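You operate a simulated robot arm through the tools that you are given. There is no shell and no other tool. Be economical: measure what you need, move in short steps, check, and stop when the job is done.

Carry out the task below with a simulated robot arm. There is one attempt and no reset: what you move stays moved.

TASK
Oil the steel strip on the nest plate, then fit the flange in the black seat and clamp it.
Fine: use the brush and its oil dish, and put the brush back.

It is judged by the outcome, as a careful person would: the job done as asked, and still so three seconds after it is handed in. It fails if anything else is knocked over, pushed out of place, dropped, spilled or broken.

THE ROBOT
A 6-joint arm with a two-finger parallel gripper, fixed in place. Base frame: the origin is at the foot of the arm, x ahead of it, y to its left, z up; the work surface is at about z = 0.86. Lengths are in m, angles in rad, forces in N, time in s.
With the tool pointing down near the work surface it reaches from about 0.26 to 0.68 m from the base axis. Its first joint turns from -1.152 to 1.152 rad. Payload 2.9 kg.
Tool frame: the origin (TCP) lies between the finger pads and is the grasp point; the fingertips stand 0.03 m ahead of it; z points along the fingers, y is the line along which they close. The gripper opens to 0.11 m. The fingers are 0.02 m wide and 0.01 m thick; the gripper's body (0.048 by 0.112 m) begins 0.055 m behind the TCP.
Orientation is that of the tool frame in the base frame, as a unit quaternion [w, x, y, z]. With the fingers straight down and closing along the base's y, the tool's x points along the base's -x, its y along +y and its z along -z.

THE INTERFACE
- The arm moves only by the tool apply_moves. Its argument "targets" is a list of rows, each a list of 7 numbers: the turn, a rotation vector about the tool's x, y, z in rad, then the shift along the tool's x, y, z in m, then the finger opening in m, from 0 to 0.11. In form: [[wx, wy, wz, tx, ty, tz, jaw], ...]. A call has 1 to 12 rows; each row is the pose to reach, as a shift and turn from the pose commanded when the call began, along the tool's axes at that moment. A row lasts 0.2 s, in which the tool goes at most 0.05 m and 0.15 rad; a call with a longer step from one row to the next is refused whole, and so is a gripper value outside its range. A pose out of reach is approached as far as the arm can. The call stops where the force on the tool passes 70 N (or 10 N more than at its start, if that is more) or the arm is blocked; 0.2 s more then pass. The fingers move at their own pace (about 0.108 m/s each) and stop on an object; they squeeze with about 23 N. The grip force told is the motor's: it shows also when the fingers shut on nothing. Time passes only in rows, and 0.2 s behind the last, so rows that repeat a pose let the fingers close. It gives the time, the measured TCP pose, the force on the tool (base axes), the opening and the grip force at its end, in the units of the frame above (readings bear some noise), and new pictures: "views" is both (left out), scene, wrist or none.
- Cameras (640 x 400 px; columns grow to the right, rows downward): "scene" is fixed at [0.0724, 0.4235, 1.4042]; the picture's right is [-0.83, -0.56, 0.00], its down [-0.20, 0.30, -0.93] and it looks along [0.52, -0.77, -0.36] (base axes); focal length 366 px, centre (320, 200). "wrist" rides on the gripper at [-0.036, 0, -0.057] in the tool frame; the picture's right is [0.00, -1.00, 0.00], its down [0.97, 0.00, -0.24] and it looks along [0.24, 0.00, 0.97] (tool axes); focal length 218 px, centre (320, 200).
- point_at(camera, pixels): there is no depth. For up to 12 entries [column, row, z] of the newest picture of that camera ("zoom" is the newest enlarged one), the place [x, y] in the base frame at which the ray of that pixel passes the height z, good to about 0.002 m. No time passes.
- close_up(camera, box): a new picture of the part [left, top, right, bottom] of that camera's present view, enlarged. No time passes.
- sign_off(): hands the job in; it is judged then, once.

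Work in short steps. Measure before you move; look again where a grasp or a placing could have gone wrong, and mend it. You have 80 turns and 120 pictures in all, the two below and enlarged ones among them. Open the gripper and draw the arm clear of the work before you hand the job in, unless the task says otherwise; then end with one line.

The tools are called after "Request:" as a command line: name --pt "numbers of a row" for each row, then --argument value for the rest, lists and objects as JSON in quotes. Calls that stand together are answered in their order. apply_moves: Moves the arm, as the interface text tells. Its arguments: {"type":"object","properties":{"targets":{"type":"array"},"views":{"type":"string","enum":["both","scene","wrist","none"]}},"required":["targets"]} The other tools are called the same way: point_at (camera, pixels) gives the place at which the rays of pixels pass given heights; close_up (camera, box) takes an enlarged picture of a part of a camera's view; sign_off () hands the job in.

At the start:

```text
t: 0.0
tool_pos: [0.2623, -0.2857, 1.2544]
ee_rot: [0.0, 0.0, 1.0, 0.001]
contact_force: [-0.1, 0.3, -0.2]
grip_width: 0.1101
grip_force: 0.2
```

scene: 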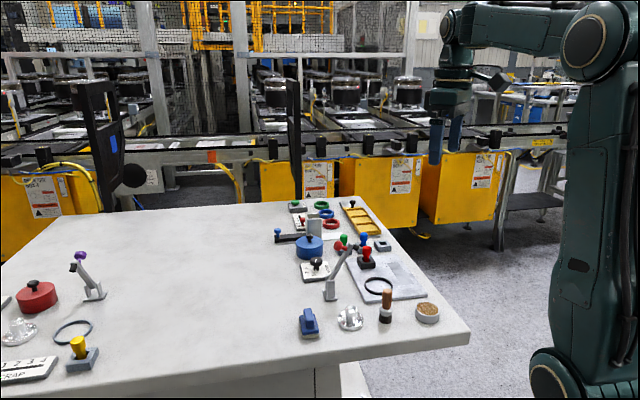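
wrist: 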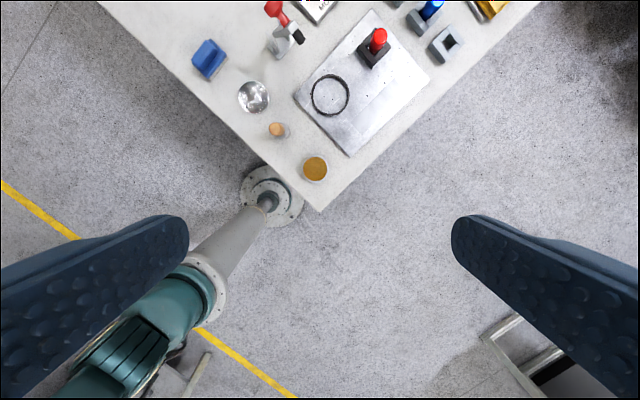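

I start by enlarging the work area, around (370,270) in the scene picture and (350,90) in the wrist picture.

Request:
close_up --camera "scene" --box '[270, 190, 450, 345]'

Request:
close_up --camera "wrist" --box '[170, 0, 530, 215]'

Request:
close_up --camera "scene" --box '[0, 240, 140, 390]'

```text
2.58 times, centred on (360, 268) of scene
```

zoom: 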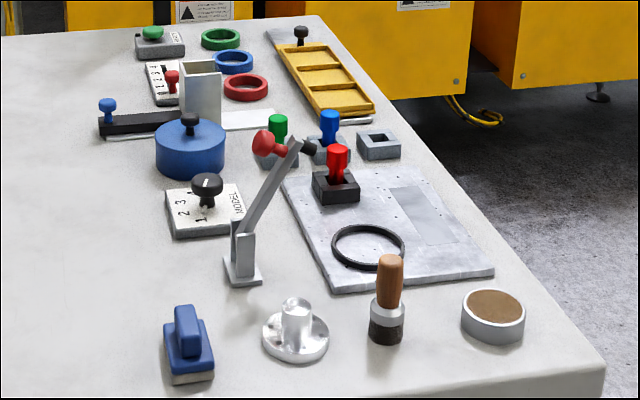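

```text
1.78 times, centred on (350, 108) of wrist
```

zoom: 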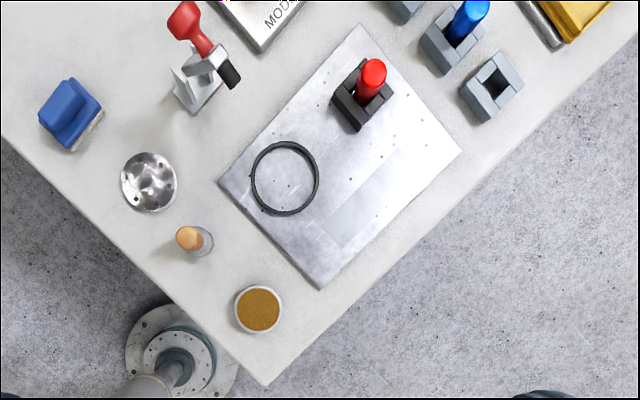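

```text
2.67 times, centred on (70, 315) of scene
```

zoom: 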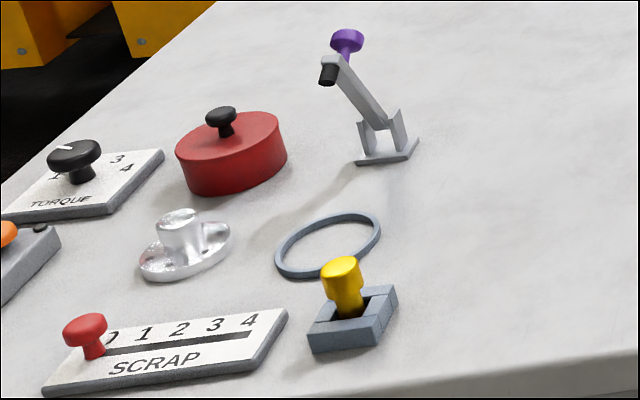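

Black ring seat, pale strip, brush, oil dish, near flange and red-knobbed toggle clamp are seen. I measure them in the wrist and scene pictures.

Request:
point_at --camera "wrist" --pixels '[[330, 95, 0.87], [254, 97, 0.87], [277, 130, 0.93], [315, 168, 0.88], [280, 48, 0.87], [354, 132, 0.866], [400, 84, 0.866], [294, 101, 0.866], [349, 156, 0.866], [430, 78, 0.866], [374, 12, 0.866], [362, 53, 0.88]]'

Request:
point_at --camera "scene" --pixels '[[378, 286, 0.87], [350, 321, 0.87], [385, 320, 0.86], [427, 306, 0.89], [331, 298, 0.86], [427, 297, 0.866], [370, 310, 0.866], [388, 290, 0.94], [352, 307, 0.9]]'

Request:
close_up --camera "scene" --box '[315, 225, 405, 310]'

Request:
close_up --camera "wrist" --box '[220, 0, 340, 80]'

```text
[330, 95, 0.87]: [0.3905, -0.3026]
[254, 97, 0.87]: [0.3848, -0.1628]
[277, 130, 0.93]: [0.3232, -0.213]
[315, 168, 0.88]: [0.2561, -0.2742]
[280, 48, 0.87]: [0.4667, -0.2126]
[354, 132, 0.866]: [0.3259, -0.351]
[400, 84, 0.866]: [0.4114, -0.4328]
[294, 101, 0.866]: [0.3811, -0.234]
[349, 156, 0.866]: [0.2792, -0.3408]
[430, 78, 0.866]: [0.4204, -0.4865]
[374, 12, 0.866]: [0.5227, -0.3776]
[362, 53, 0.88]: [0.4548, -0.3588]
```

```text
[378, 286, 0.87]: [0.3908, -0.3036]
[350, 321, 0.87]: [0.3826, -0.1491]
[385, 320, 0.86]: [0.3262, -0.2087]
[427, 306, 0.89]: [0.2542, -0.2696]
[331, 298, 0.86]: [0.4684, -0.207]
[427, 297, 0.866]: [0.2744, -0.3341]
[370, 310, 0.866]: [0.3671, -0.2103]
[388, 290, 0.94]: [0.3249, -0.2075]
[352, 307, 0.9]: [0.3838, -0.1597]
```

```text
4.71 times, centred on (360, 268) of scene
```

zoom: 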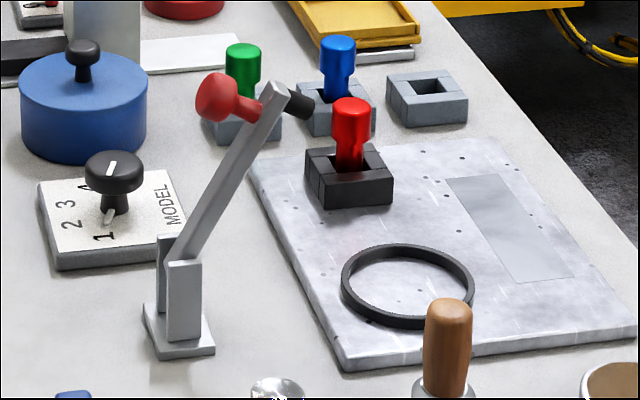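

```text
5.00 times, centred on (280, 40) of wrist
```

zoom: 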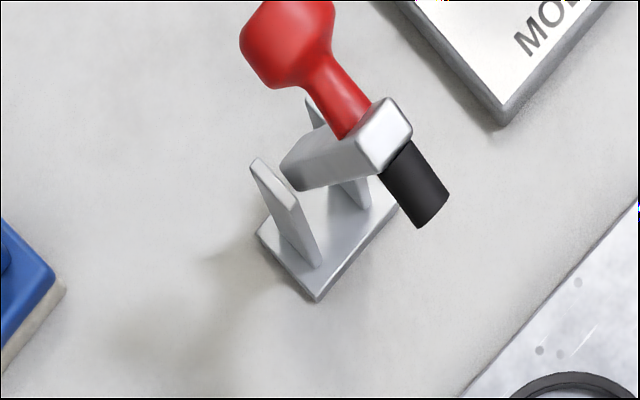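

The scene and wrist measurements agree (seat ≈ (0.391,-0.303), flange ≈ (0.384,-0.158), brush ≈ (0.325,-0.209), dish ≈ (0.255,-0.272)). I move in closer above to measure finely.

Request:
apply_moves --pt "0 0 0 -0.025 0.01 0.035 0.11" --pt "0 0 0 -0.05 0.02 0.07 0.11" --pt "0 0 0 -0.075 0.03 0.105 0.11" --pt "0 0 0 -0.1 0.035 0.135 0.11" --views "wrist"

```text
t: 1.0
tool_pos: [0.3628, -0.2494, 1.1193]
ee_rot: [0.0, 0.0, 1.0, 0.0]
contact_force: [0.8, 0.0, -0.8]
grip_width: 0.1097
grip_force: 0.1
```

wrist: 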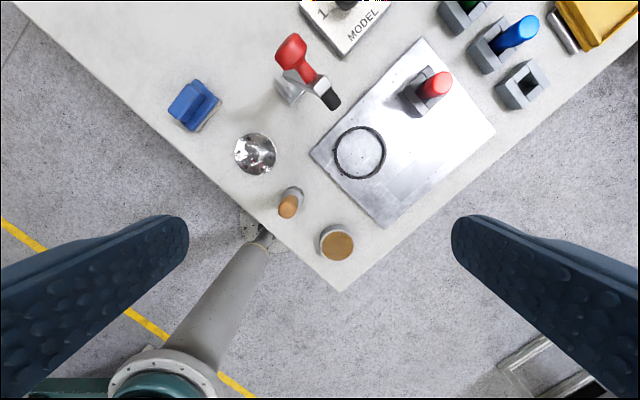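

Request:
close_up --camera "wrist" --box '[220, 105, 460, 265]'

Request:
close_up --camera "wrist" --box '[225, 125, 405, 245]'

Request:
close_up --camera "scene" --box '[290, 265, 450, 345]'

```text
2.50 times, centred on (340, 185) of wrist
```

zoom: 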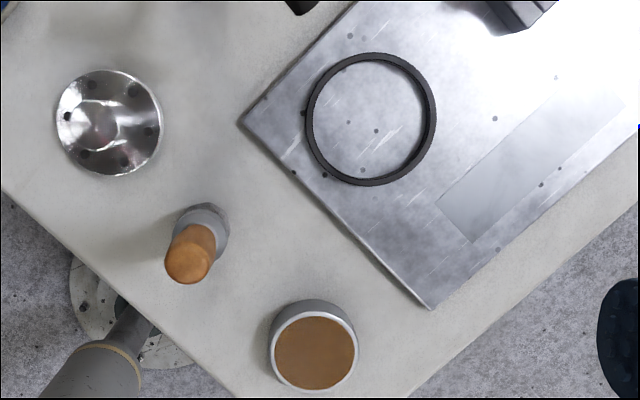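

```text
3.33 times, centred on (315, 185) of wrist
```

zoom: 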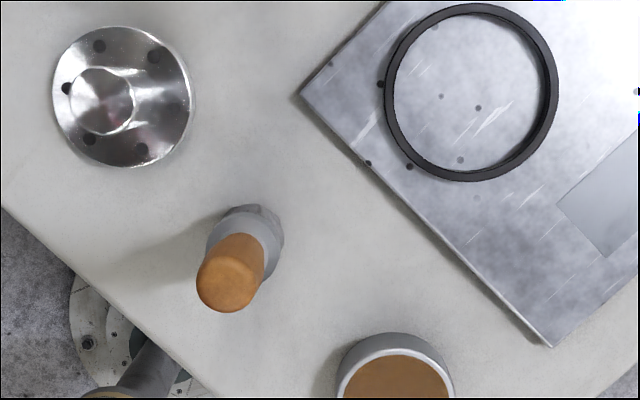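

```text
4.00 times, centred on (370, 305) of scene
```

zoom: 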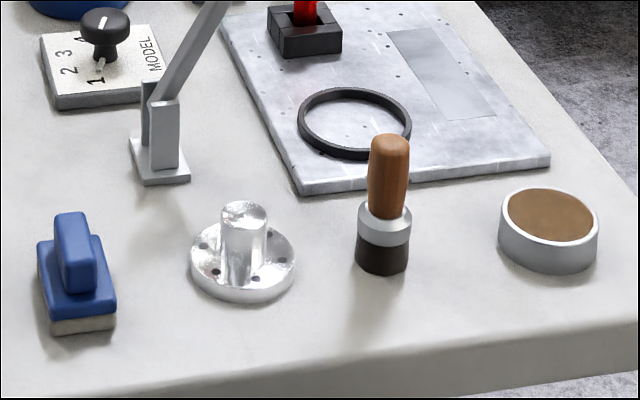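

I measure the strip corners, flange, seat, brush and dish from these closer pictures.

Request:
point_at --camera "scene" --pixels '[[386.8, 264.2, 0.868], [397.6, 262.7, 0.868], [414.1, 283.9, 0.868], [401.6, 285.6, 0.868], [385.7, 318.5, 0.86], [387.5, 289.5, 0.94], [427, 308.2, 0.88], [350.7, 306.8, 0.9], [350.7, 320.5, 0.87]]'

Request:
point_at --camera "wrist" --pixels '[[386.8, 186.2, 0.868], [404, 201, 0.868], [462, 148, 0.868], [445, 134, 0.868], [360.4, 152.6, 0.872], [255.2, 153.8, 0.868], [249.6, 155.3, 0.9], [289, 206, 0.94], [293, 193, 0.885], [337.6, 245.6, 0.88], [337.6, 245.6, 0.885]]'

```text
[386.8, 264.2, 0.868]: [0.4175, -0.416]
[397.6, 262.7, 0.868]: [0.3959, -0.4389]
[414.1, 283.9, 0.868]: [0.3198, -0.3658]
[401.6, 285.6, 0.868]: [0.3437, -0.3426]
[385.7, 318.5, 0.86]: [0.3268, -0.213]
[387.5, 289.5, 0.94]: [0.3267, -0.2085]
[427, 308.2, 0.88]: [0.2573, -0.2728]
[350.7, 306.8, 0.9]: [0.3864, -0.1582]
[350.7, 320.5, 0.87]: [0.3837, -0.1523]
```

```text
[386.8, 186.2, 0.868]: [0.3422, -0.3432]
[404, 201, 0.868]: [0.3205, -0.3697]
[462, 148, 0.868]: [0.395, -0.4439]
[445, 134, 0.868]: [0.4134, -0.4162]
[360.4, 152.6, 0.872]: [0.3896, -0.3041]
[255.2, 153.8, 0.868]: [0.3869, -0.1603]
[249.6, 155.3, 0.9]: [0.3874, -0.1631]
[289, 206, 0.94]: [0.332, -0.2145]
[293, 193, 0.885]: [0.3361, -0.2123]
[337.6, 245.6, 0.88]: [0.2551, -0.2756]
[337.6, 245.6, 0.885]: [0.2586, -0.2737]
```

Brush centre ≈ (0.328,-0.212), top ≈ 0.937. Next I triangulate the clamp's black tip (scene (358,248), wrist (334,103)) and its red knob.

Request:
point_at --camera "scene" --pixels '[[357.5, 248, 0.95], [357.5, 248, 1.0], [337.7, 246.5, 0.95], [337.7, 246.5, 1.0], [351, 245, 0.95], [351, 245, 1.0]]'

Request:
point_at --camera "wrist" --pixels '[[333, 102, 0.95], [333, 102, 1.0], [291, 47, 0.95], [291, 47, 1.0], [318, 85, 0.95], [318, 85, 1.0]]'

Request:
close_up --camera "wrist" --box '[250, 20, 370, 120]'

```text
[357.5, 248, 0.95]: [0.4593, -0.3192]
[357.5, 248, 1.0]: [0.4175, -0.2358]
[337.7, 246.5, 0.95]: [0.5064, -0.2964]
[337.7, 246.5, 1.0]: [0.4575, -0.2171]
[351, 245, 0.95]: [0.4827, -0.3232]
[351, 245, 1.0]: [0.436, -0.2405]
```

```text
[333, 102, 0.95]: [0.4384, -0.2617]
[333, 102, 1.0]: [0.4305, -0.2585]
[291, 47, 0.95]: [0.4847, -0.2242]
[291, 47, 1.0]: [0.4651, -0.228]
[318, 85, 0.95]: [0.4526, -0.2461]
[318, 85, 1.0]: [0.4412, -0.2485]
```

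```text
4.00 times, centred on (310, 70) of wrist
```

zoom: 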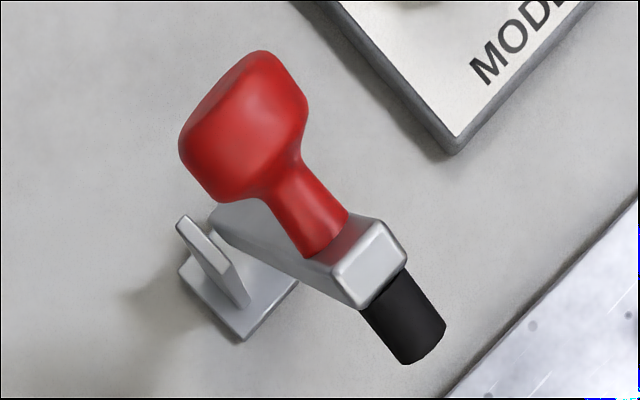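

Clamp tip ≈ (0.432,-0.26,0.985), knob ≈ (0.465,-0.225,0.995). Now I go over the brush and look before descending.

Request:
apply_moves --pt "0 0 0 0.012 0.012 0.04 0.08" --pt "0 0 0 0.024 0.025 0.08 0.06" --pt "0 0 0 0.0348 0.037 0.119 0.05" --pt "0 0 0 0.0348 0.037 0.119 0.05"

```text
t: 2.0
tool_pos: [0.3299, -0.215, 0.9998]
ee_rot: [-0.001, 0.0, 1.0, 0.0]
contact_force: [-0.7, 0.1, 0.2]
grip_width: 0.0501
grip_force: 0.1
```

scene: 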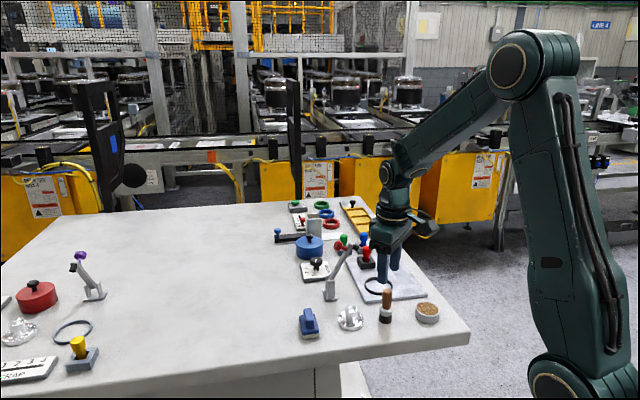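
wrist: 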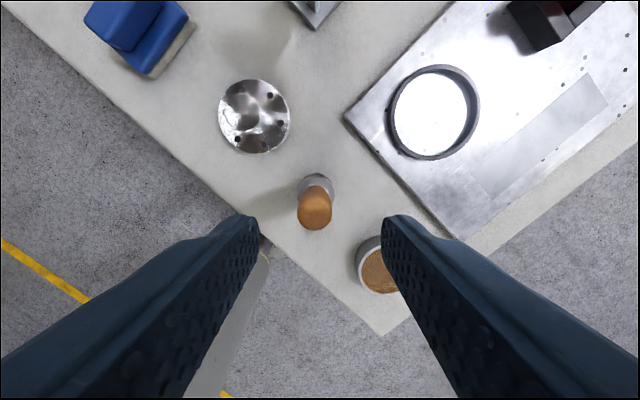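

The brush's top is at wrist (314,212); I check its place from this view.

Request:
point_at --camera "wrist" --pixels '[[314, 211, 0.937], [318, 190, 0.89], [435, 111, 0.874], [254, 116, 0.866], [588, 77, 0.868], [487, 195, 0.868], [472, 172, 0.868], [606, 102, 0.868], [300, 211, 0.937], [331, 211, 0.937]]'

Request:
close_up --camera "wrist" --box '[270, 160, 370, 240]'

```text
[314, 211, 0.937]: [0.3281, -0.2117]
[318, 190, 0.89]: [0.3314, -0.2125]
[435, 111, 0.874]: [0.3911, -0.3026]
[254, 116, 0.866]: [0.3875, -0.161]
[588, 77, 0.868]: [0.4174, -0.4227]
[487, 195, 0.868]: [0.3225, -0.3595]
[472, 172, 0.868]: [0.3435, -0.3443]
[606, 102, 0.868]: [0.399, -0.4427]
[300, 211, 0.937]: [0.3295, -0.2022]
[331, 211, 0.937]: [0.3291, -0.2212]
```

```text
5.00 times, centred on (320, 200) of wrist
```

zoom: 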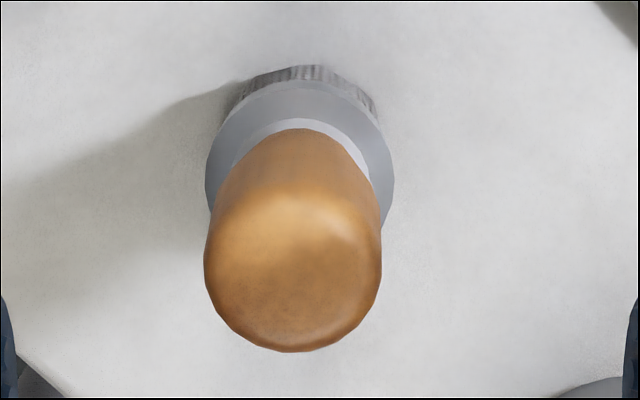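

The tool is centred over the brush within 2 mm. I descend 0.075 so the fingertips stay above the ferrule, then close.

Request:
apply_moves --pt "0 0 0 0 0 0.03 0.05" --pt "0 0 0 0 0 0.06 0.05" --pt "0 0 0 0 0 0.075 0.05" --pt "0 0 0 0 0 0.075 0.0" --pt "0 0 0 0 0 0.075 0.0" --pt "0 0 0 0 0 0.075 0.0"

```text
t: 3.4
tool_pos: [0.3298, -0.2141, 0.9257]
ee_rot: [0.0, 0.0, 1.0, 0.001]
contact_force: [0.6, 0.6, -0.9]
grip_width: 0.0221
grip_force: 23.2
```

scene: 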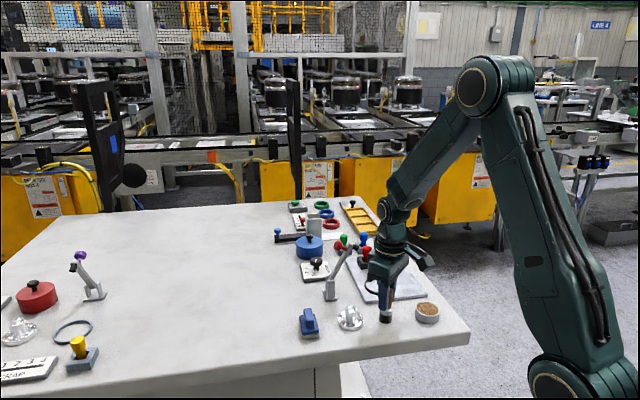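
wrist: 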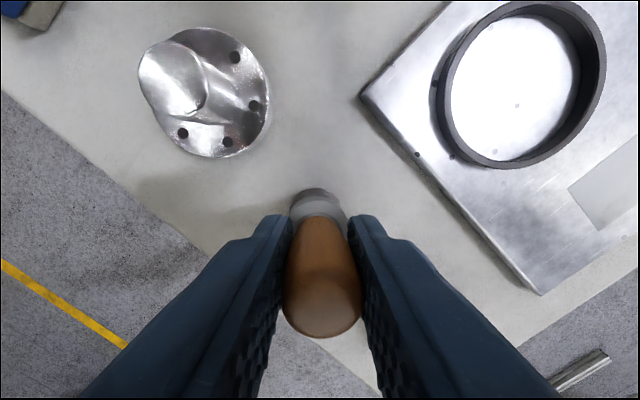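

Brush is held (opening 0.022, 23 N). I lift it 0.06 and carry it over the dish.

Request:
apply_moves --pt "0 0 0 0 0 -0.03 0.0" --pt "0 0 0 0 0 -0.06 0.0" --pt "0 0 0 0.024 -0.02 -0.06 0.0" --pt "0 0 0 0.048 -0.04 -0.06 0.0" --pt "0 0 0 0.072 -0.061 -0.06 0.0" --pt "0 0 0 0.072 -0.061 -0.06 0.0"

Request:
close_up --camera "scene" --box '[370, 230, 490, 330]'

```text
t: 4.8
tool_pos: [0.2537, -0.2751, 0.9865]
ee_rot: [-0.001, 0.0, 1.0, 0.0]
contact_force: [0.0, -0.1, -0.3]
grip_width: 0.0218
grip_force: 22.9
```

scene: 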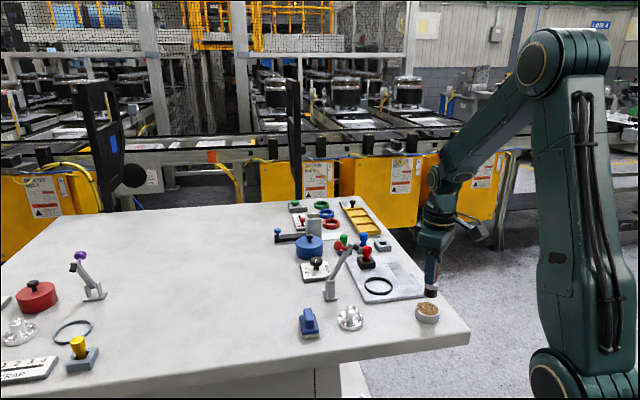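
wrist: 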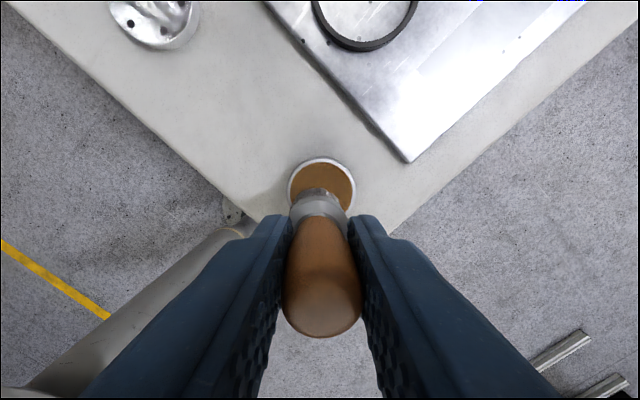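

```text
4.00 times, centred on (430, 280) of scene
```

zoom: 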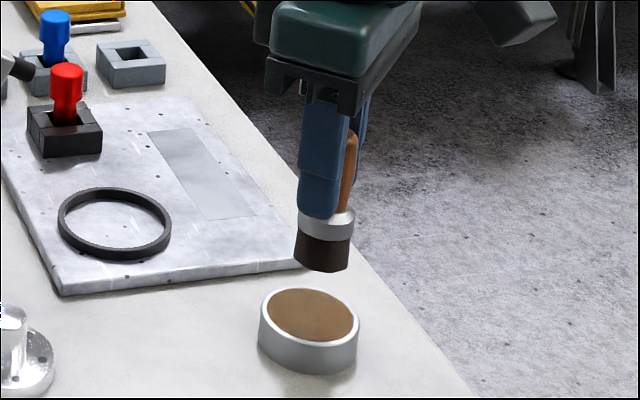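

I check the dish centre from wrist (322,186) and the rim in the scene.

Request:
point_at --camera "wrist" --pixels '[[322, 186, 0.88], [288, 186, 0.88], [355, 186, 0.88], [322, 158, 0.88]]'

Request:
point_at --camera "zoom" --pixels '[[309, 318, 0.88], [309, 318, 0.885], [309, 372, 0.86]]'

```text
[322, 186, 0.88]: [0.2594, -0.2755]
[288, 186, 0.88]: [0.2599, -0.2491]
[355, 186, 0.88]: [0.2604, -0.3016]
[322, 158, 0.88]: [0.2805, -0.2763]
```

```text
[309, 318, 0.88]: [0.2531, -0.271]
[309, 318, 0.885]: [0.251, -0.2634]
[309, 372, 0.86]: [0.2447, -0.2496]
```

The dish centre (≈0.257,-0.274) is right under the brush. I lower the bristles to about z 0.873 in the oil, hold, and look.

Request:
apply_moves --pt "0 0 0 0 0 0.02 0.0" --pt "0 0 0 0 0 0.035 0.0" --pt "0 0 0 0 0 0.042 0.0" --pt "0 0 0 0 0 0.047 0.0" --pt "0 0 0 0 0 0.047 0.0" --pt "0 0 0 0 0 0.047 0.0" --views "none"

Request:
close_up --camera "scene" --box '[370, 230, 490, 330]'

```text
t: 5.8
tool_pos: [0.2568, -0.2745, 0.944]
ee_rot: [0.001, 0.0, 1.0, 0.0]
contact_force: [-1.4, 2.9, 10.5]
grip_width: 0.0219
grip_force: 23.2
stopped in row 5: the force on the tool passed its limit (the readings are from after the stop); the commanded pose is now the measured one
```

```text
4.00 times, centred on (430, 280) of scene
```

zoom: 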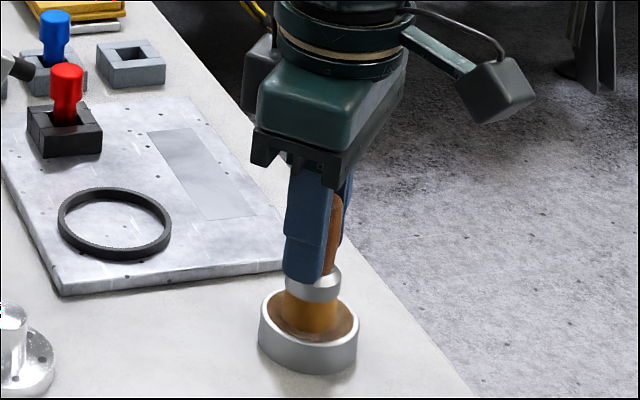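

The bristles have turned oil-coloured: loaded. I lift it out and check for slip in the grip.

Request:
apply_moves --pt "0 0 0 0 0 -0.02 0.0" --pt "0 0 0 0 0 -0.045 0.0" --pt "0 0 0 0 0 -0.045 0.0" --views "none"

Request:
close_up --camera "scene" --box '[370, 230, 490, 330]'

Request:
close_up --camera "wrist" --box '[240, 120, 400, 360]'

```text
t: 6.7
tool_pos: [0.257, -0.2758, 0.9894]
ee_rot: [0.001, 0.0, 1.0, 0.0]
contact_force: [-0.2, -0.7, -0.8]
grip_width: 0.0218
grip_force: 23.3
```

```text
4.00 times, centred on (430, 280) of scene
```

zoom: 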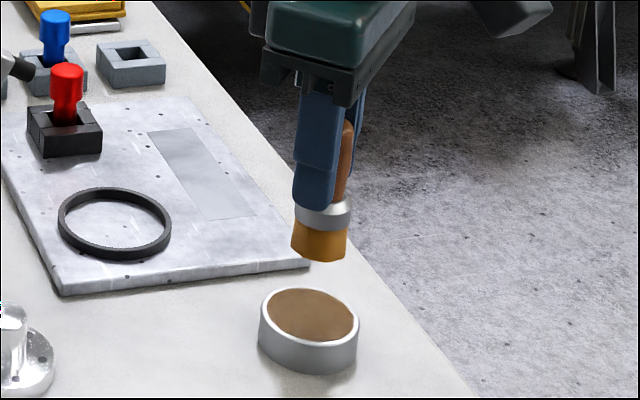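

```text
1.67 times, centred on (320, 240) of wrist
```

zoom: 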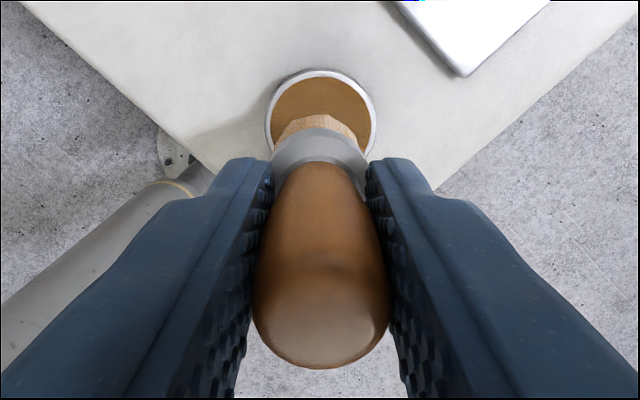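

No visible slip, and the bristles are oiled. I carry the brush over the near end of the strip (≈(0.340,-0.363)).

Request:
apply_moves --pt "0 0 0 -0.028 -0.03 0 0.0" --pt "0 0 0 -0.056 -0.06 0 0.0" --pt "0 0 0 -0.083 -0.088 0.01 0.0" --pt "0 0 0 -0.083 -0.088 0.035 0.0" --pt "0 0 0 -0.083 -0.088 0.035 0.0" --views "wrist"

Request:
close_up --camera "scene" --box '[350, 220, 470, 320]'

```text
t: 7.8
tool_pos: [0.3403, -0.3631, 0.956]
ee_rot: [0.0, 0.001, 1.0, 0.0]
contact_force: [-0.1, 0.9, -0.8]
grip_width: 0.022
grip_force: 22.7
```

wrist: 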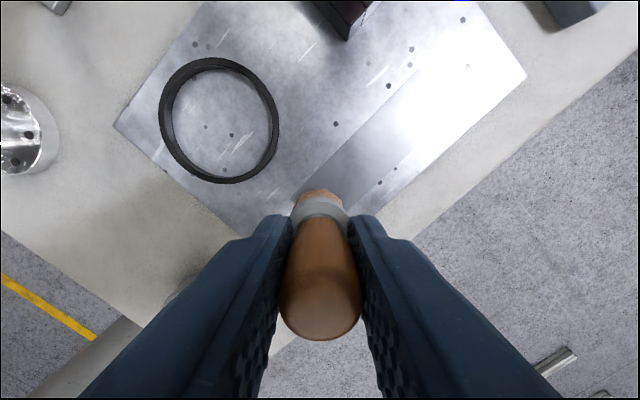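

```text
4.00 times, centred on (410, 270) of scene
```

zoom: 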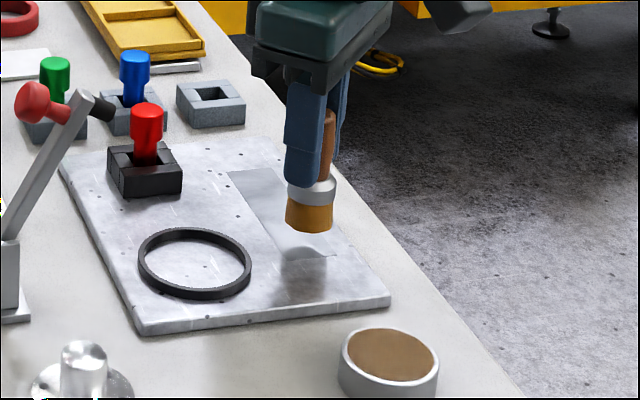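

The brush is over the strip's near end, bristles ~0.89. I lower gently toward contact.

Request:
apply_moves --pt "0 0 0 0 0 0.01 0.0" --pt "0 0 0 0 0 0.016 0.0" --pt "0 0 0 0 0 0.02 0.0" --pt "0 0 0 0 0 0.022 0.0" --views "none"

Request:
close_up --camera "scene" --box '[350, 220, 470, 320]'

```text
t: 8.8
tool_pos: [0.3409, -0.3629, 0.9344]
ee_rot: [0.003, 0.001, 1.0, -0.001]
contact_force: [-4.8, 3.8, 19.8]
grip_width: 0.0219
grip_force: 22.6
```

```text
4.00 times, centred on (410, 270) of scene
```

zoom: 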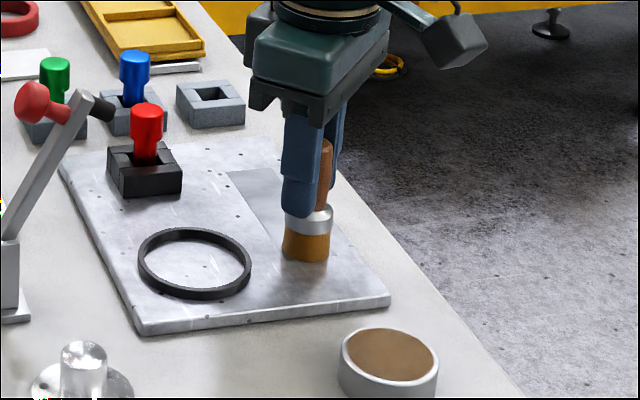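

Contact at about 20 N. I stroke along the strip to the far end.

Request:
apply_moves --pt "0 0 0 -0.008 -0.008 -0.001 0.0" --pt "0 0 0 -0.016 -0.016 -0.001 0.0" --pt "0 0 0 -0.024 -0.024 -0.001 0.0" --pt "0 0 0 -0.032 -0.032 -0.001 0.0" --pt "0 0 0 -0.04 -0.04 -0.001 0.0" --pt "0 0 0 -0.048 -0.048 -0.001 0.0" --pt "0 0 0 -0.054 -0.054 -0.001 0.0" --pt "0 0 0 -0.059 -0.059 -0.001 0.0" --views "wrist"

Request:
close_up --camera "scene" --box '[350, 220, 470, 320]'

```text
t: 10.7
tool_pos: [0.3992, -0.4212, 0.9336]
ee_rot: [0.002, -0.001, 1.0, 0.0]
contact_force: [-4.4, 5.8, 22.0]
grip_width: 0.022
grip_force: 23.3
```

wrist: 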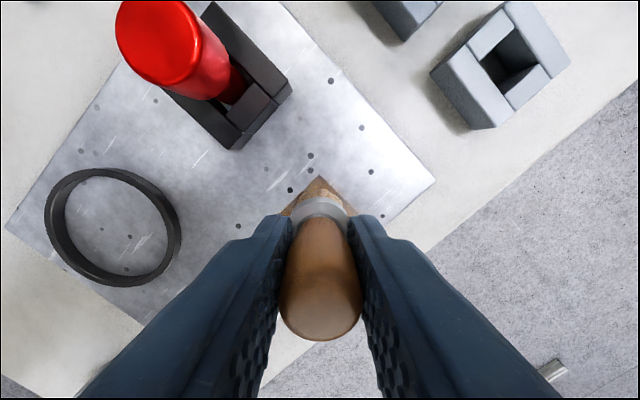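

```text
4.00 times, centred on (410, 270) of scene
```

zoom: 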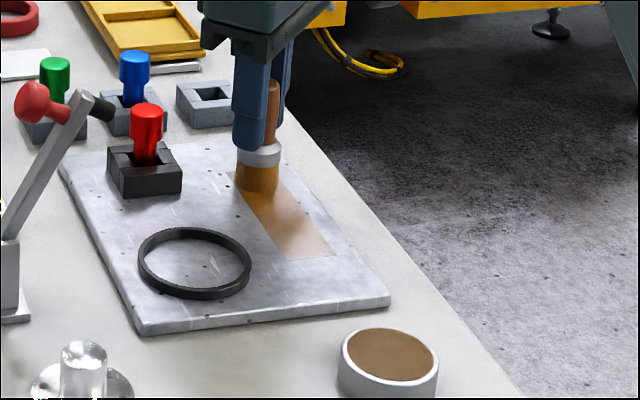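

The strip turns amber. I stroke back with a slight sideways offset, then forward with the other offset, for full coverage.

Request:
apply_moves --pt "0 0 0 -0.005 0.001 0.0 0.0" --pt "0 0 0 0.005 0.011 0.0 0.0" --pt "0 0 0 0.015 0.021 0.0 0.0" --pt "0 0 0 0.025 0.031 0.0 0.0" --pt "0 0 0 0.035 0.041 0.0 0.0" --pt "0 0 0 0.045 0.051 0.0 0.0" --pt "0 0 0 0.058 0.064 0.0 0.0" --pt "0 0 0 0.064 0.058 0.0 0.0" --views "none"

Request:
apply_moves --pt "0 0 0 -0.01 -0.01 0.0 0.0" --pt "0 0 0 -0.02 -0.02 0.0 0.0" --pt "0 0 0 -0.03 -0.03 0.0 0.0" --pt "0 0 0 -0.04 -0.04 0.0 0.0" --pt "0 0 0 -0.05 -0.05 0.0 0.0" --pt "0 0 0 -0.063 -0.063 0.0 0.0" --pt "0 0 0 -0.063 -0.063 -0.03 0.0" --pt "0 0 0 -0.063 -0.063 -0.07 0.0" --views "wrist"

Request:
close_up --camera "scene" --box '[350, 220, 470, 320]'

```text
t: 12.4
tool_pos: [0.3348, -0.3631, 0.9337]
ee_rot: [0.002, -0.002, 1.0, 0.0]
contact_force: [5.3, 6.2, 19.1]
grip_width: 0.0223
grip_force: 23.5
```

```text
t: 14.2
tool_pos: [0.3977, -0.4266, 1.004]
ee_rot: [0.001, 0.0, 1.0, 0.0]
contact_force: [0.0, 0.8, -0.4]
grip_width: 0.0219
grip_force: 23.1
```

wrist: 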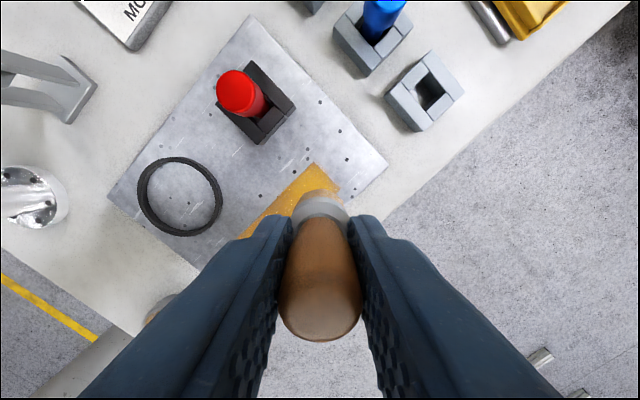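

```text
4.00 times, centred on (410, 270) of scene
```

zoom: 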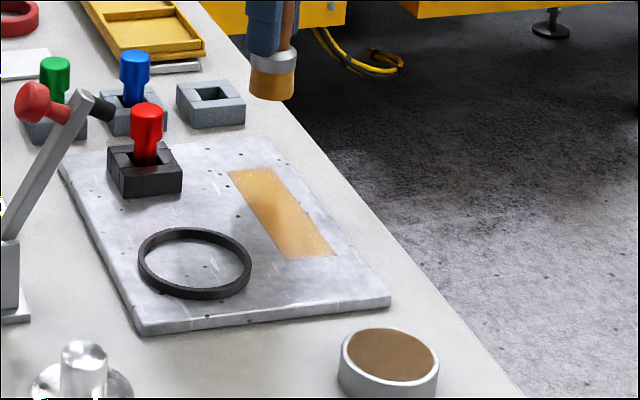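

The strip is evenly amber end to end. I carry the brush back above its place (0.328,-0.2125).

Request:
apply_moves --pt "0 0 0 0.02 0.035 0 0.0" --pt "0 0 0 0.04 0.07 0 0.0" --pt "0 0 0 0.055 0.11 0 0.0" --pt "0 0 0 0.065 0.15 0 0.0" --pt "0 0 0 0.069 0.19 0 0.0" --pt "0 0 0 0.0695 0.2135 0 0.0" --pt "0 0 0 0.0695 0.2135 0.04 0.0" --pt "0 0 0 0.0695 0.2135 0.065 0.0" --pt "0 0 0 0.0695 0.2135 0.065 0.0" --views "wrist"

Request:
close_up --camera "scene" --box '[330, 250, 450, 350]'

```text
t: 16.2
tool_pos: [0.3267, -0.2125, 0.9365]
ee_rot: [0.002, 0.001, 1.0, -0.002]
contact_force: [0.2, 0.6, 0.1]
grip_width: 0.0218
grip_force: 23.0
```

wrist: 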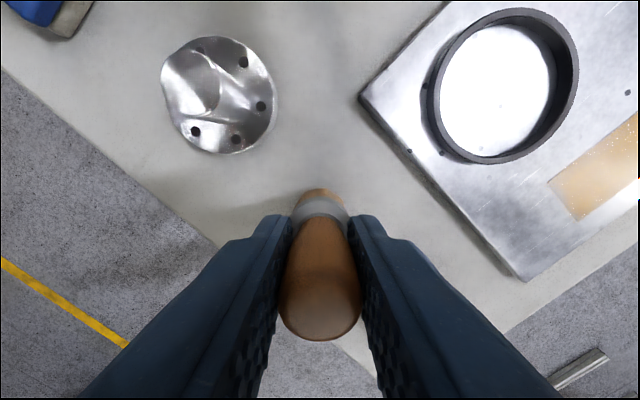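

```text
4.00 times, centred on (390, 300) of scene
```

zoom: 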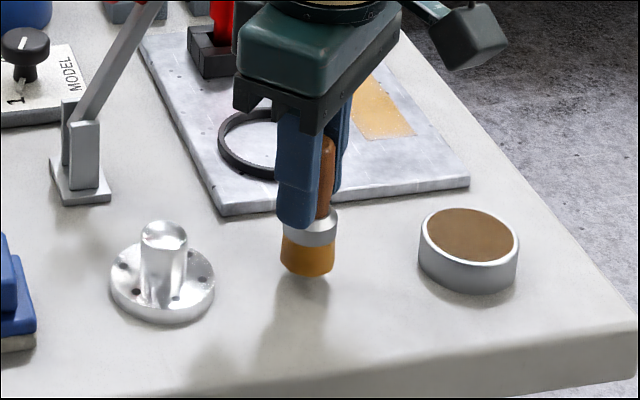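

I lower the last 11 mm gently to touch the table.

Request:
apply_moves --pt "0 0 0 0 0 0.006 0.0" --pt "0 0 0 0 0 0.009 0.0" --pt "0 0 0 0 0 0.0105 0.0" --pt "0 0 0 0 0 0.0115 0.0" --pt "0 0 0 0 0 0.0115 0.0" --views "none"

```text
t: 17.4
tool_pos: [0.3285, -0.2121, 0.926]
ee_rot: [0.001, 0.0, 1.0, 0.0]
contact_force: [1.0, -0.8, -0.6]
grip_width: 0.022
grip_force: 23.2
```

No contact force yet; I go down in sub-millimetre steps.

Request:
apply_moves --pt "0 0 0 0 0 0.001 0.0" --pt "0 0 0 0 0 0.002 0.0" --pt "0 0 0 0 0 0.002 0.0" --views "none"

Request:
close_up --camera "scene" --box '[330, 250, 450, 350]'

```text
t: 18.2
tool_pos: [0.3272, -0.2127, 0.9245]
ee_rot: [0.001, 0.001, 1.0, -0.001]
contact_force: [0.4, 0.0, -0.4]
grip_width: 0.0221
grip_force: 23.5
```

```text
4.00 times, centred on (390, 300) of scene
```

zoom: 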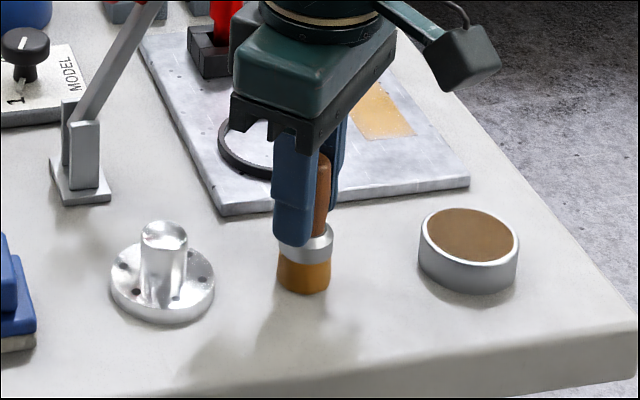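

Request:
apply_moves --pt "0 0 0 0 0 0.001 0.0" --pt "0 0 0 0 0 0.0015 0.0" --pt "0 0 0 0 0 0.0015 0.0" --views "none"

```text
t: 19.1
tool_pos: [0.3293, -0.2131, 0.9237]
ee_rot: [0.002, 0.0, 1.0, -0.002]
contact_force: [-7.0, 1.1, 27.1]
grip_width: 0.0223
grip_force: 23.0
```

Contact at 27 N. I ease up 1 mm, open the fingers a little evenly, and rise clear.

Request:
apply_moves --pt "0 0 0 0 0 -0.0008 0.0" --pt "0 0 0 0 0 -0.0008 0.03" --pt "0 0 0 0 0 -0.0008 0.05" --pt "0 0 0 0 0 -0.0008 0.05" --pt "0 0 0 0 0 -0.03 0.05" --pt "0 0 0 0 0 -0.075 0.05" --pt "0 0 0 0 0 -0.1 0.05"

Request:
close_up --camera "scene" --box '[310, 250, 450, 350]'

```text
t: 20.6
tool_pos: [0.3284, -0.2133, 1.024]
ee_rot: [0.001, 0.0, 1.0, -0.001]
contact_force: [0.0, 0.4, -0.5]
grip_width: 0.05
grip_force: 0.2
```

scene: 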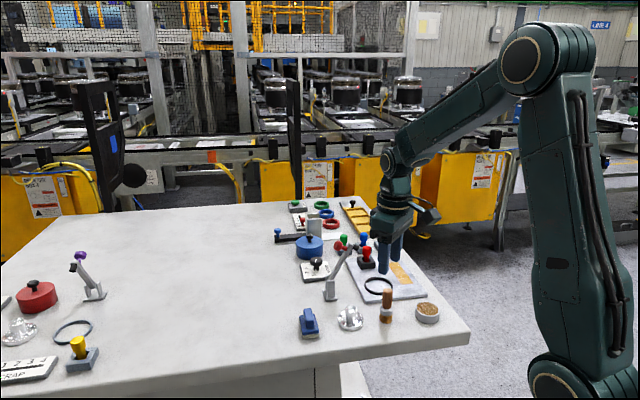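
wrist: 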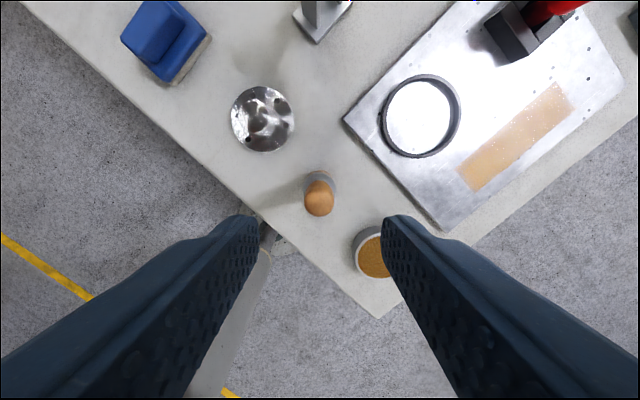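

```text
4.00 times, centred on (380, 300) of scene
```

zoom: 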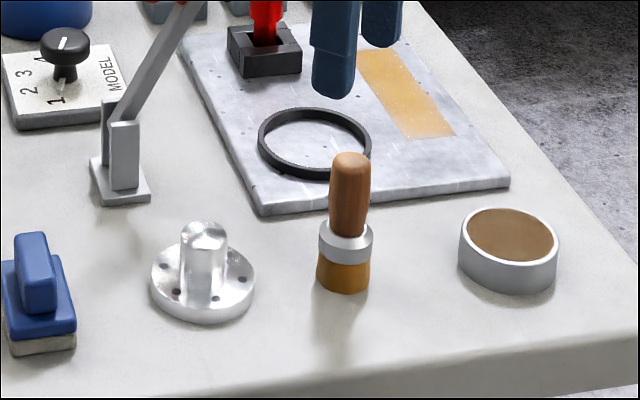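

The brush stands upright at its place. Before approaching the flange and clamp I look closely at the gripper's own shape (boom and box at scene (430,215)).

Request:
close_up --camera "scene" --box '[340, 130, 460, 290]'

Request:
close_up --camera "wrist" --box '[220, 75, 300, 165]'

```text
2.50 times, centred on (400, 210) of scene
```

zoom: 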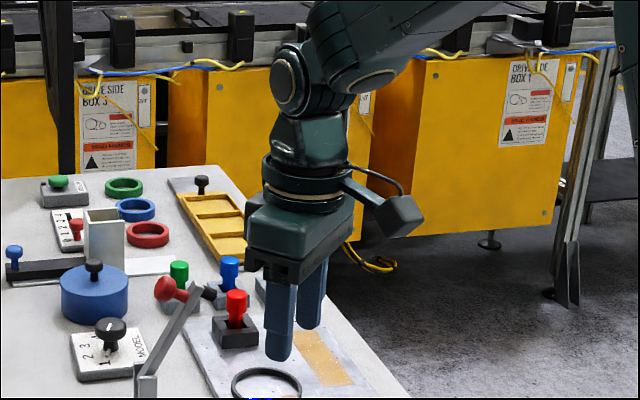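

```text
4.44 times, centred on (260, 120) of wrist
```

zoom: 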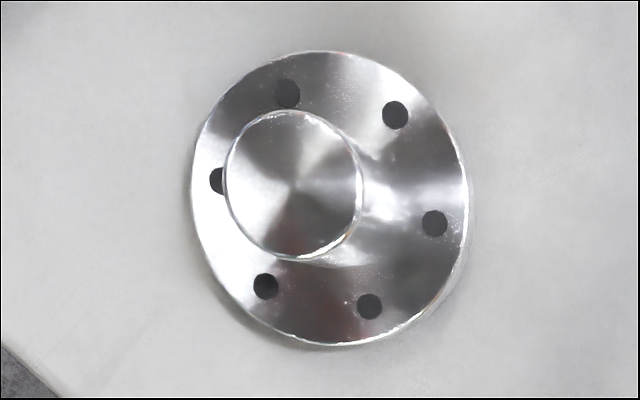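

The box rides on the tool's +x side, ~0.09 out and ~0.09 above the TCP, so I will yaw +50° to keep it and the body's wide side away from the clamp. First I measure the flange: disc centre wrist (262.5,119.8), hub top (253.9,116.4).

Request:
point_at --camera "wrist" --pixels '[[262.5, 119.8, 0.868], [253.9, 116.4, 0.895], [253.9, 116.4, 0.905], [238.7, 116.4, 0.9], [269.5, 116.4, 0.9], [421, 116, 0.876]]'

Request:
point_at --camera "scene" --pixels '[[350.7, 309.3, 0.895], [350.7, 309.3, 0.9], [350.7, 309.3, 0.905], [350.7, 319.5, 0.868]]'

```text
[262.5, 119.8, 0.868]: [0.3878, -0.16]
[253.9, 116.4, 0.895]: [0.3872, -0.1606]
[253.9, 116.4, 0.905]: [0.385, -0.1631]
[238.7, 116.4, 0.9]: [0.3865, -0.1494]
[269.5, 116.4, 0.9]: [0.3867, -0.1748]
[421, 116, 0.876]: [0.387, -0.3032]
```

```text
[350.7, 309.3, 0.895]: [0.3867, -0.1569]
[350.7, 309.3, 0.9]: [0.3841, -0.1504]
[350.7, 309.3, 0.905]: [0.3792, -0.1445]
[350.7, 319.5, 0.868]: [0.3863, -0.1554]
```

Flange centre ≈ (0.387,-0.160), hub top ≈ 0.893, hub Ø ≈ 0.026. I move above it while yawing +50°.

Request:
apply_moves --pt "0 0 -0.14 -0.01 0.009 0 0.06" --pt "0 0 -0.28 -0.02 0.018 0 0.06" --pt "0 0 -0.42 -0.03 0.027 0 0.06" --pt "0 0 -0.56 -0.04 0.036 0 0.06" --pt "0 0 -0.7 -0.05 0.045 0 0.06" --pt "0 0 -0.84 -0.0586 0.0525 0 0.06" --pt "0 0 -0.87 -0.0586 0.0525 0.0 0.06" --pt "0 0 -0.87 -0.0586 0.0525 0.02 0.06"

Request:
close_up --camera "scene" --box '[300, 180, 460, 350]'

```text
t: 22.4
tool_pos: [0.3861, -0.1597, 1.0027]
ee_rot: [0.0, -0.423, 0.906, -0.002]
contact_force: [0.1, -0.2, 0.3]
grip_width: 0.0598
grip_force: 0.0
```

scene: 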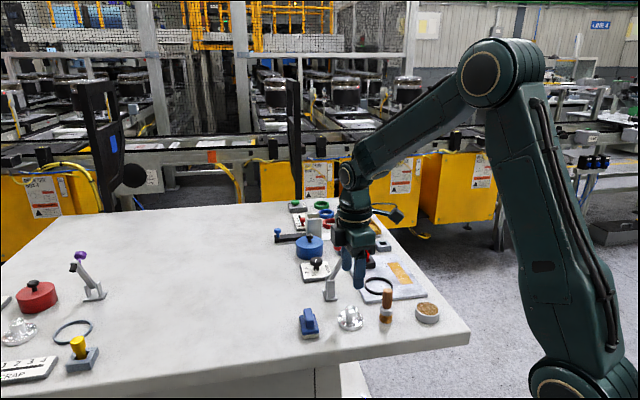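
wrist: 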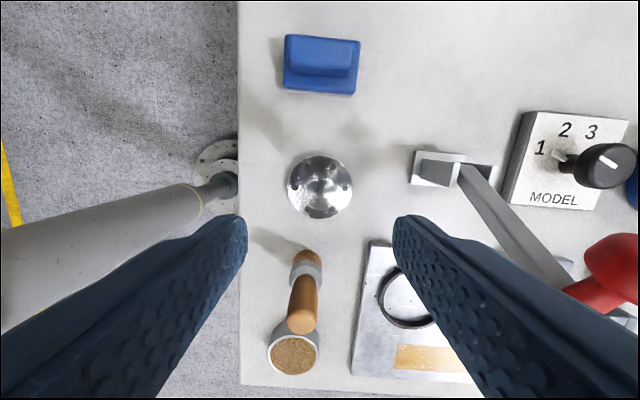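

```text
2.35 times, centred on (380, 265) of scene
```

zoom: 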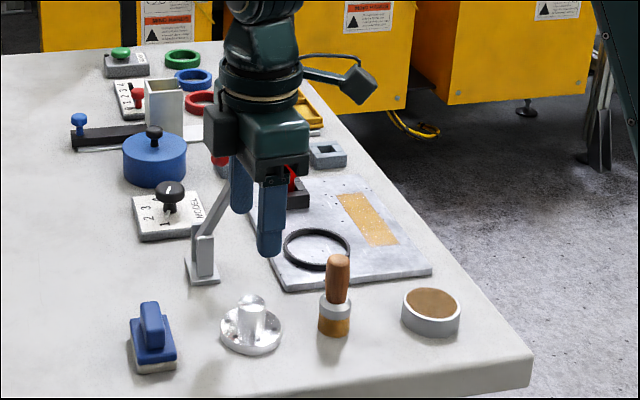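

A camera block on the tool's −x side (to ~0.045 out) would pass near the clamp tip at the seat, so I'll grip the hub with the tool leaning 0.2 rad away from the clamp (tilt about the closing axis keeps the flange flat). I yaw 15° more, then tilt, above the flange.

Request:
apply_moves --pt "0 0 -0.13 0 0 0 0.06" --pt "0 0 -0.26 0 0 0 0.06" --pt "0 0 -0.26 0 0 0 0.06" --views "none"

Request:
apply_moves --pt "0 -0.1 0 0 0 0 0.06" --pt "0 -0.2 0 0 0 0 0.06" --pt "0 -0.2 0 0 0 0 0.06"

Request:
close_up --camera "scene" --box '[300, 180, 460, 350]'

```text
t: 23.2
tool_pos: [0.3874, -0.1605, 1.0017]
ee_rot: [0.001, -0.536, 0.844, -0.002]
contact_force: [-0.4, 0.3, 0.1]
grip_width: 0.0598
grip_force: 0.0
```

```text
t: 24.1
tool_pos: [0.3864, -0.1601, 1.0016]
ee_rot: [0.086, -0.533, 0.84, 0.052]
contact_force: [-0.6, -0.6, 0.0]
grip_width: 0.06
grip_force: 0.1
```

scene: 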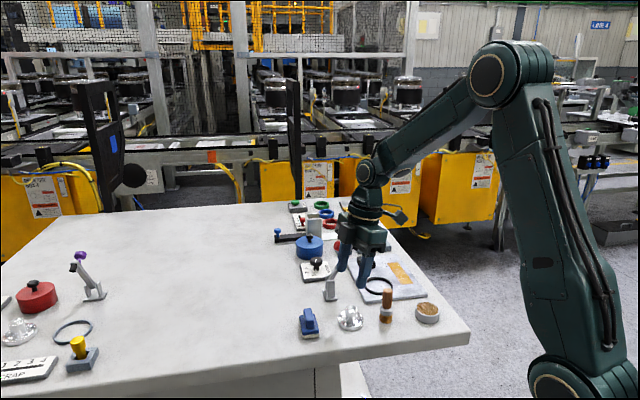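
wrist: 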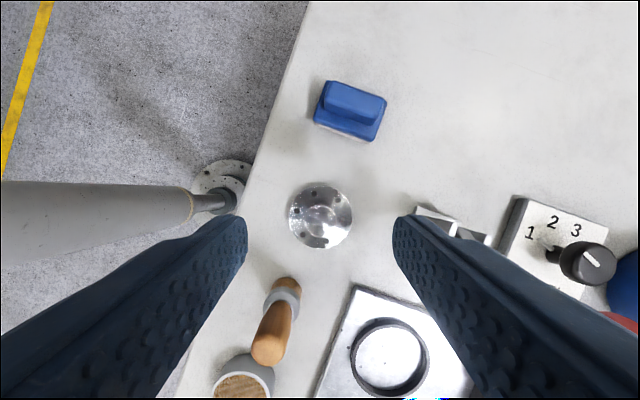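

```text
2.35 times, centred on (380, 265) of scene
```

zoom: 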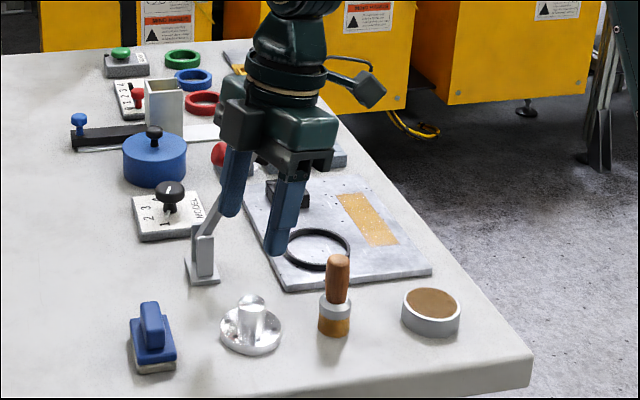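

The flange is centred at column 320 between the fingers. I descend ~0.098 straight down in the tilted frame.

Request:
apply_moves --pt "0 0 0 0.006 0 0.03 0.06" --pt "0 0 0 0.012 0 0.06 0.06" --pt "0 0 0 0.016 0 0.08 0.06" --pt "0 0 0 0.016 0 0.08 0.06"

Request:
close_up --camera "scene" --box '[300, 210, 440, 350]'

```text
t: 25.1
tool_pos: [0.3868, -0.1598, 0.9211]
ee_rot: [0.085, -0.533, 0.84, 0.052]
contact_force: [-0.7, -0.4, -0.1]
grip_width: 0.0601
grip_force: 0.1
```

scene: 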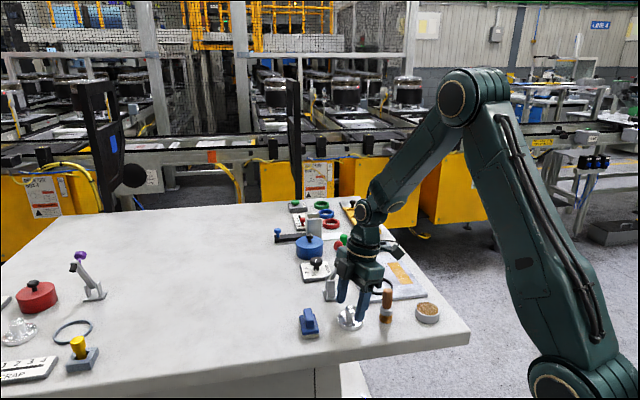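
wrist: 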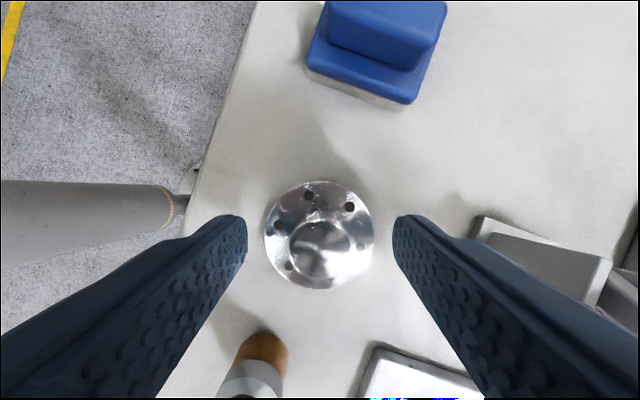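

```text
2.86 times, centred on (370, 280) of scene
```

zoom: 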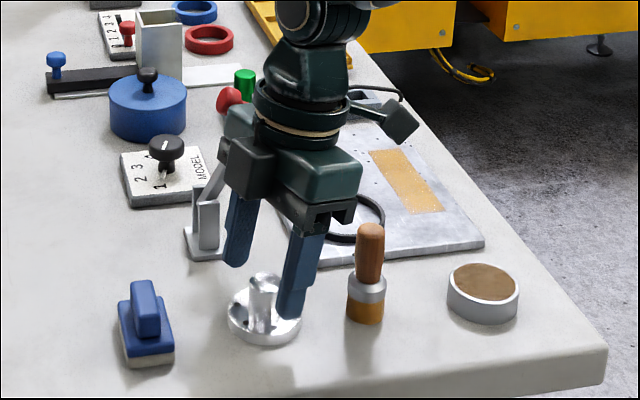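

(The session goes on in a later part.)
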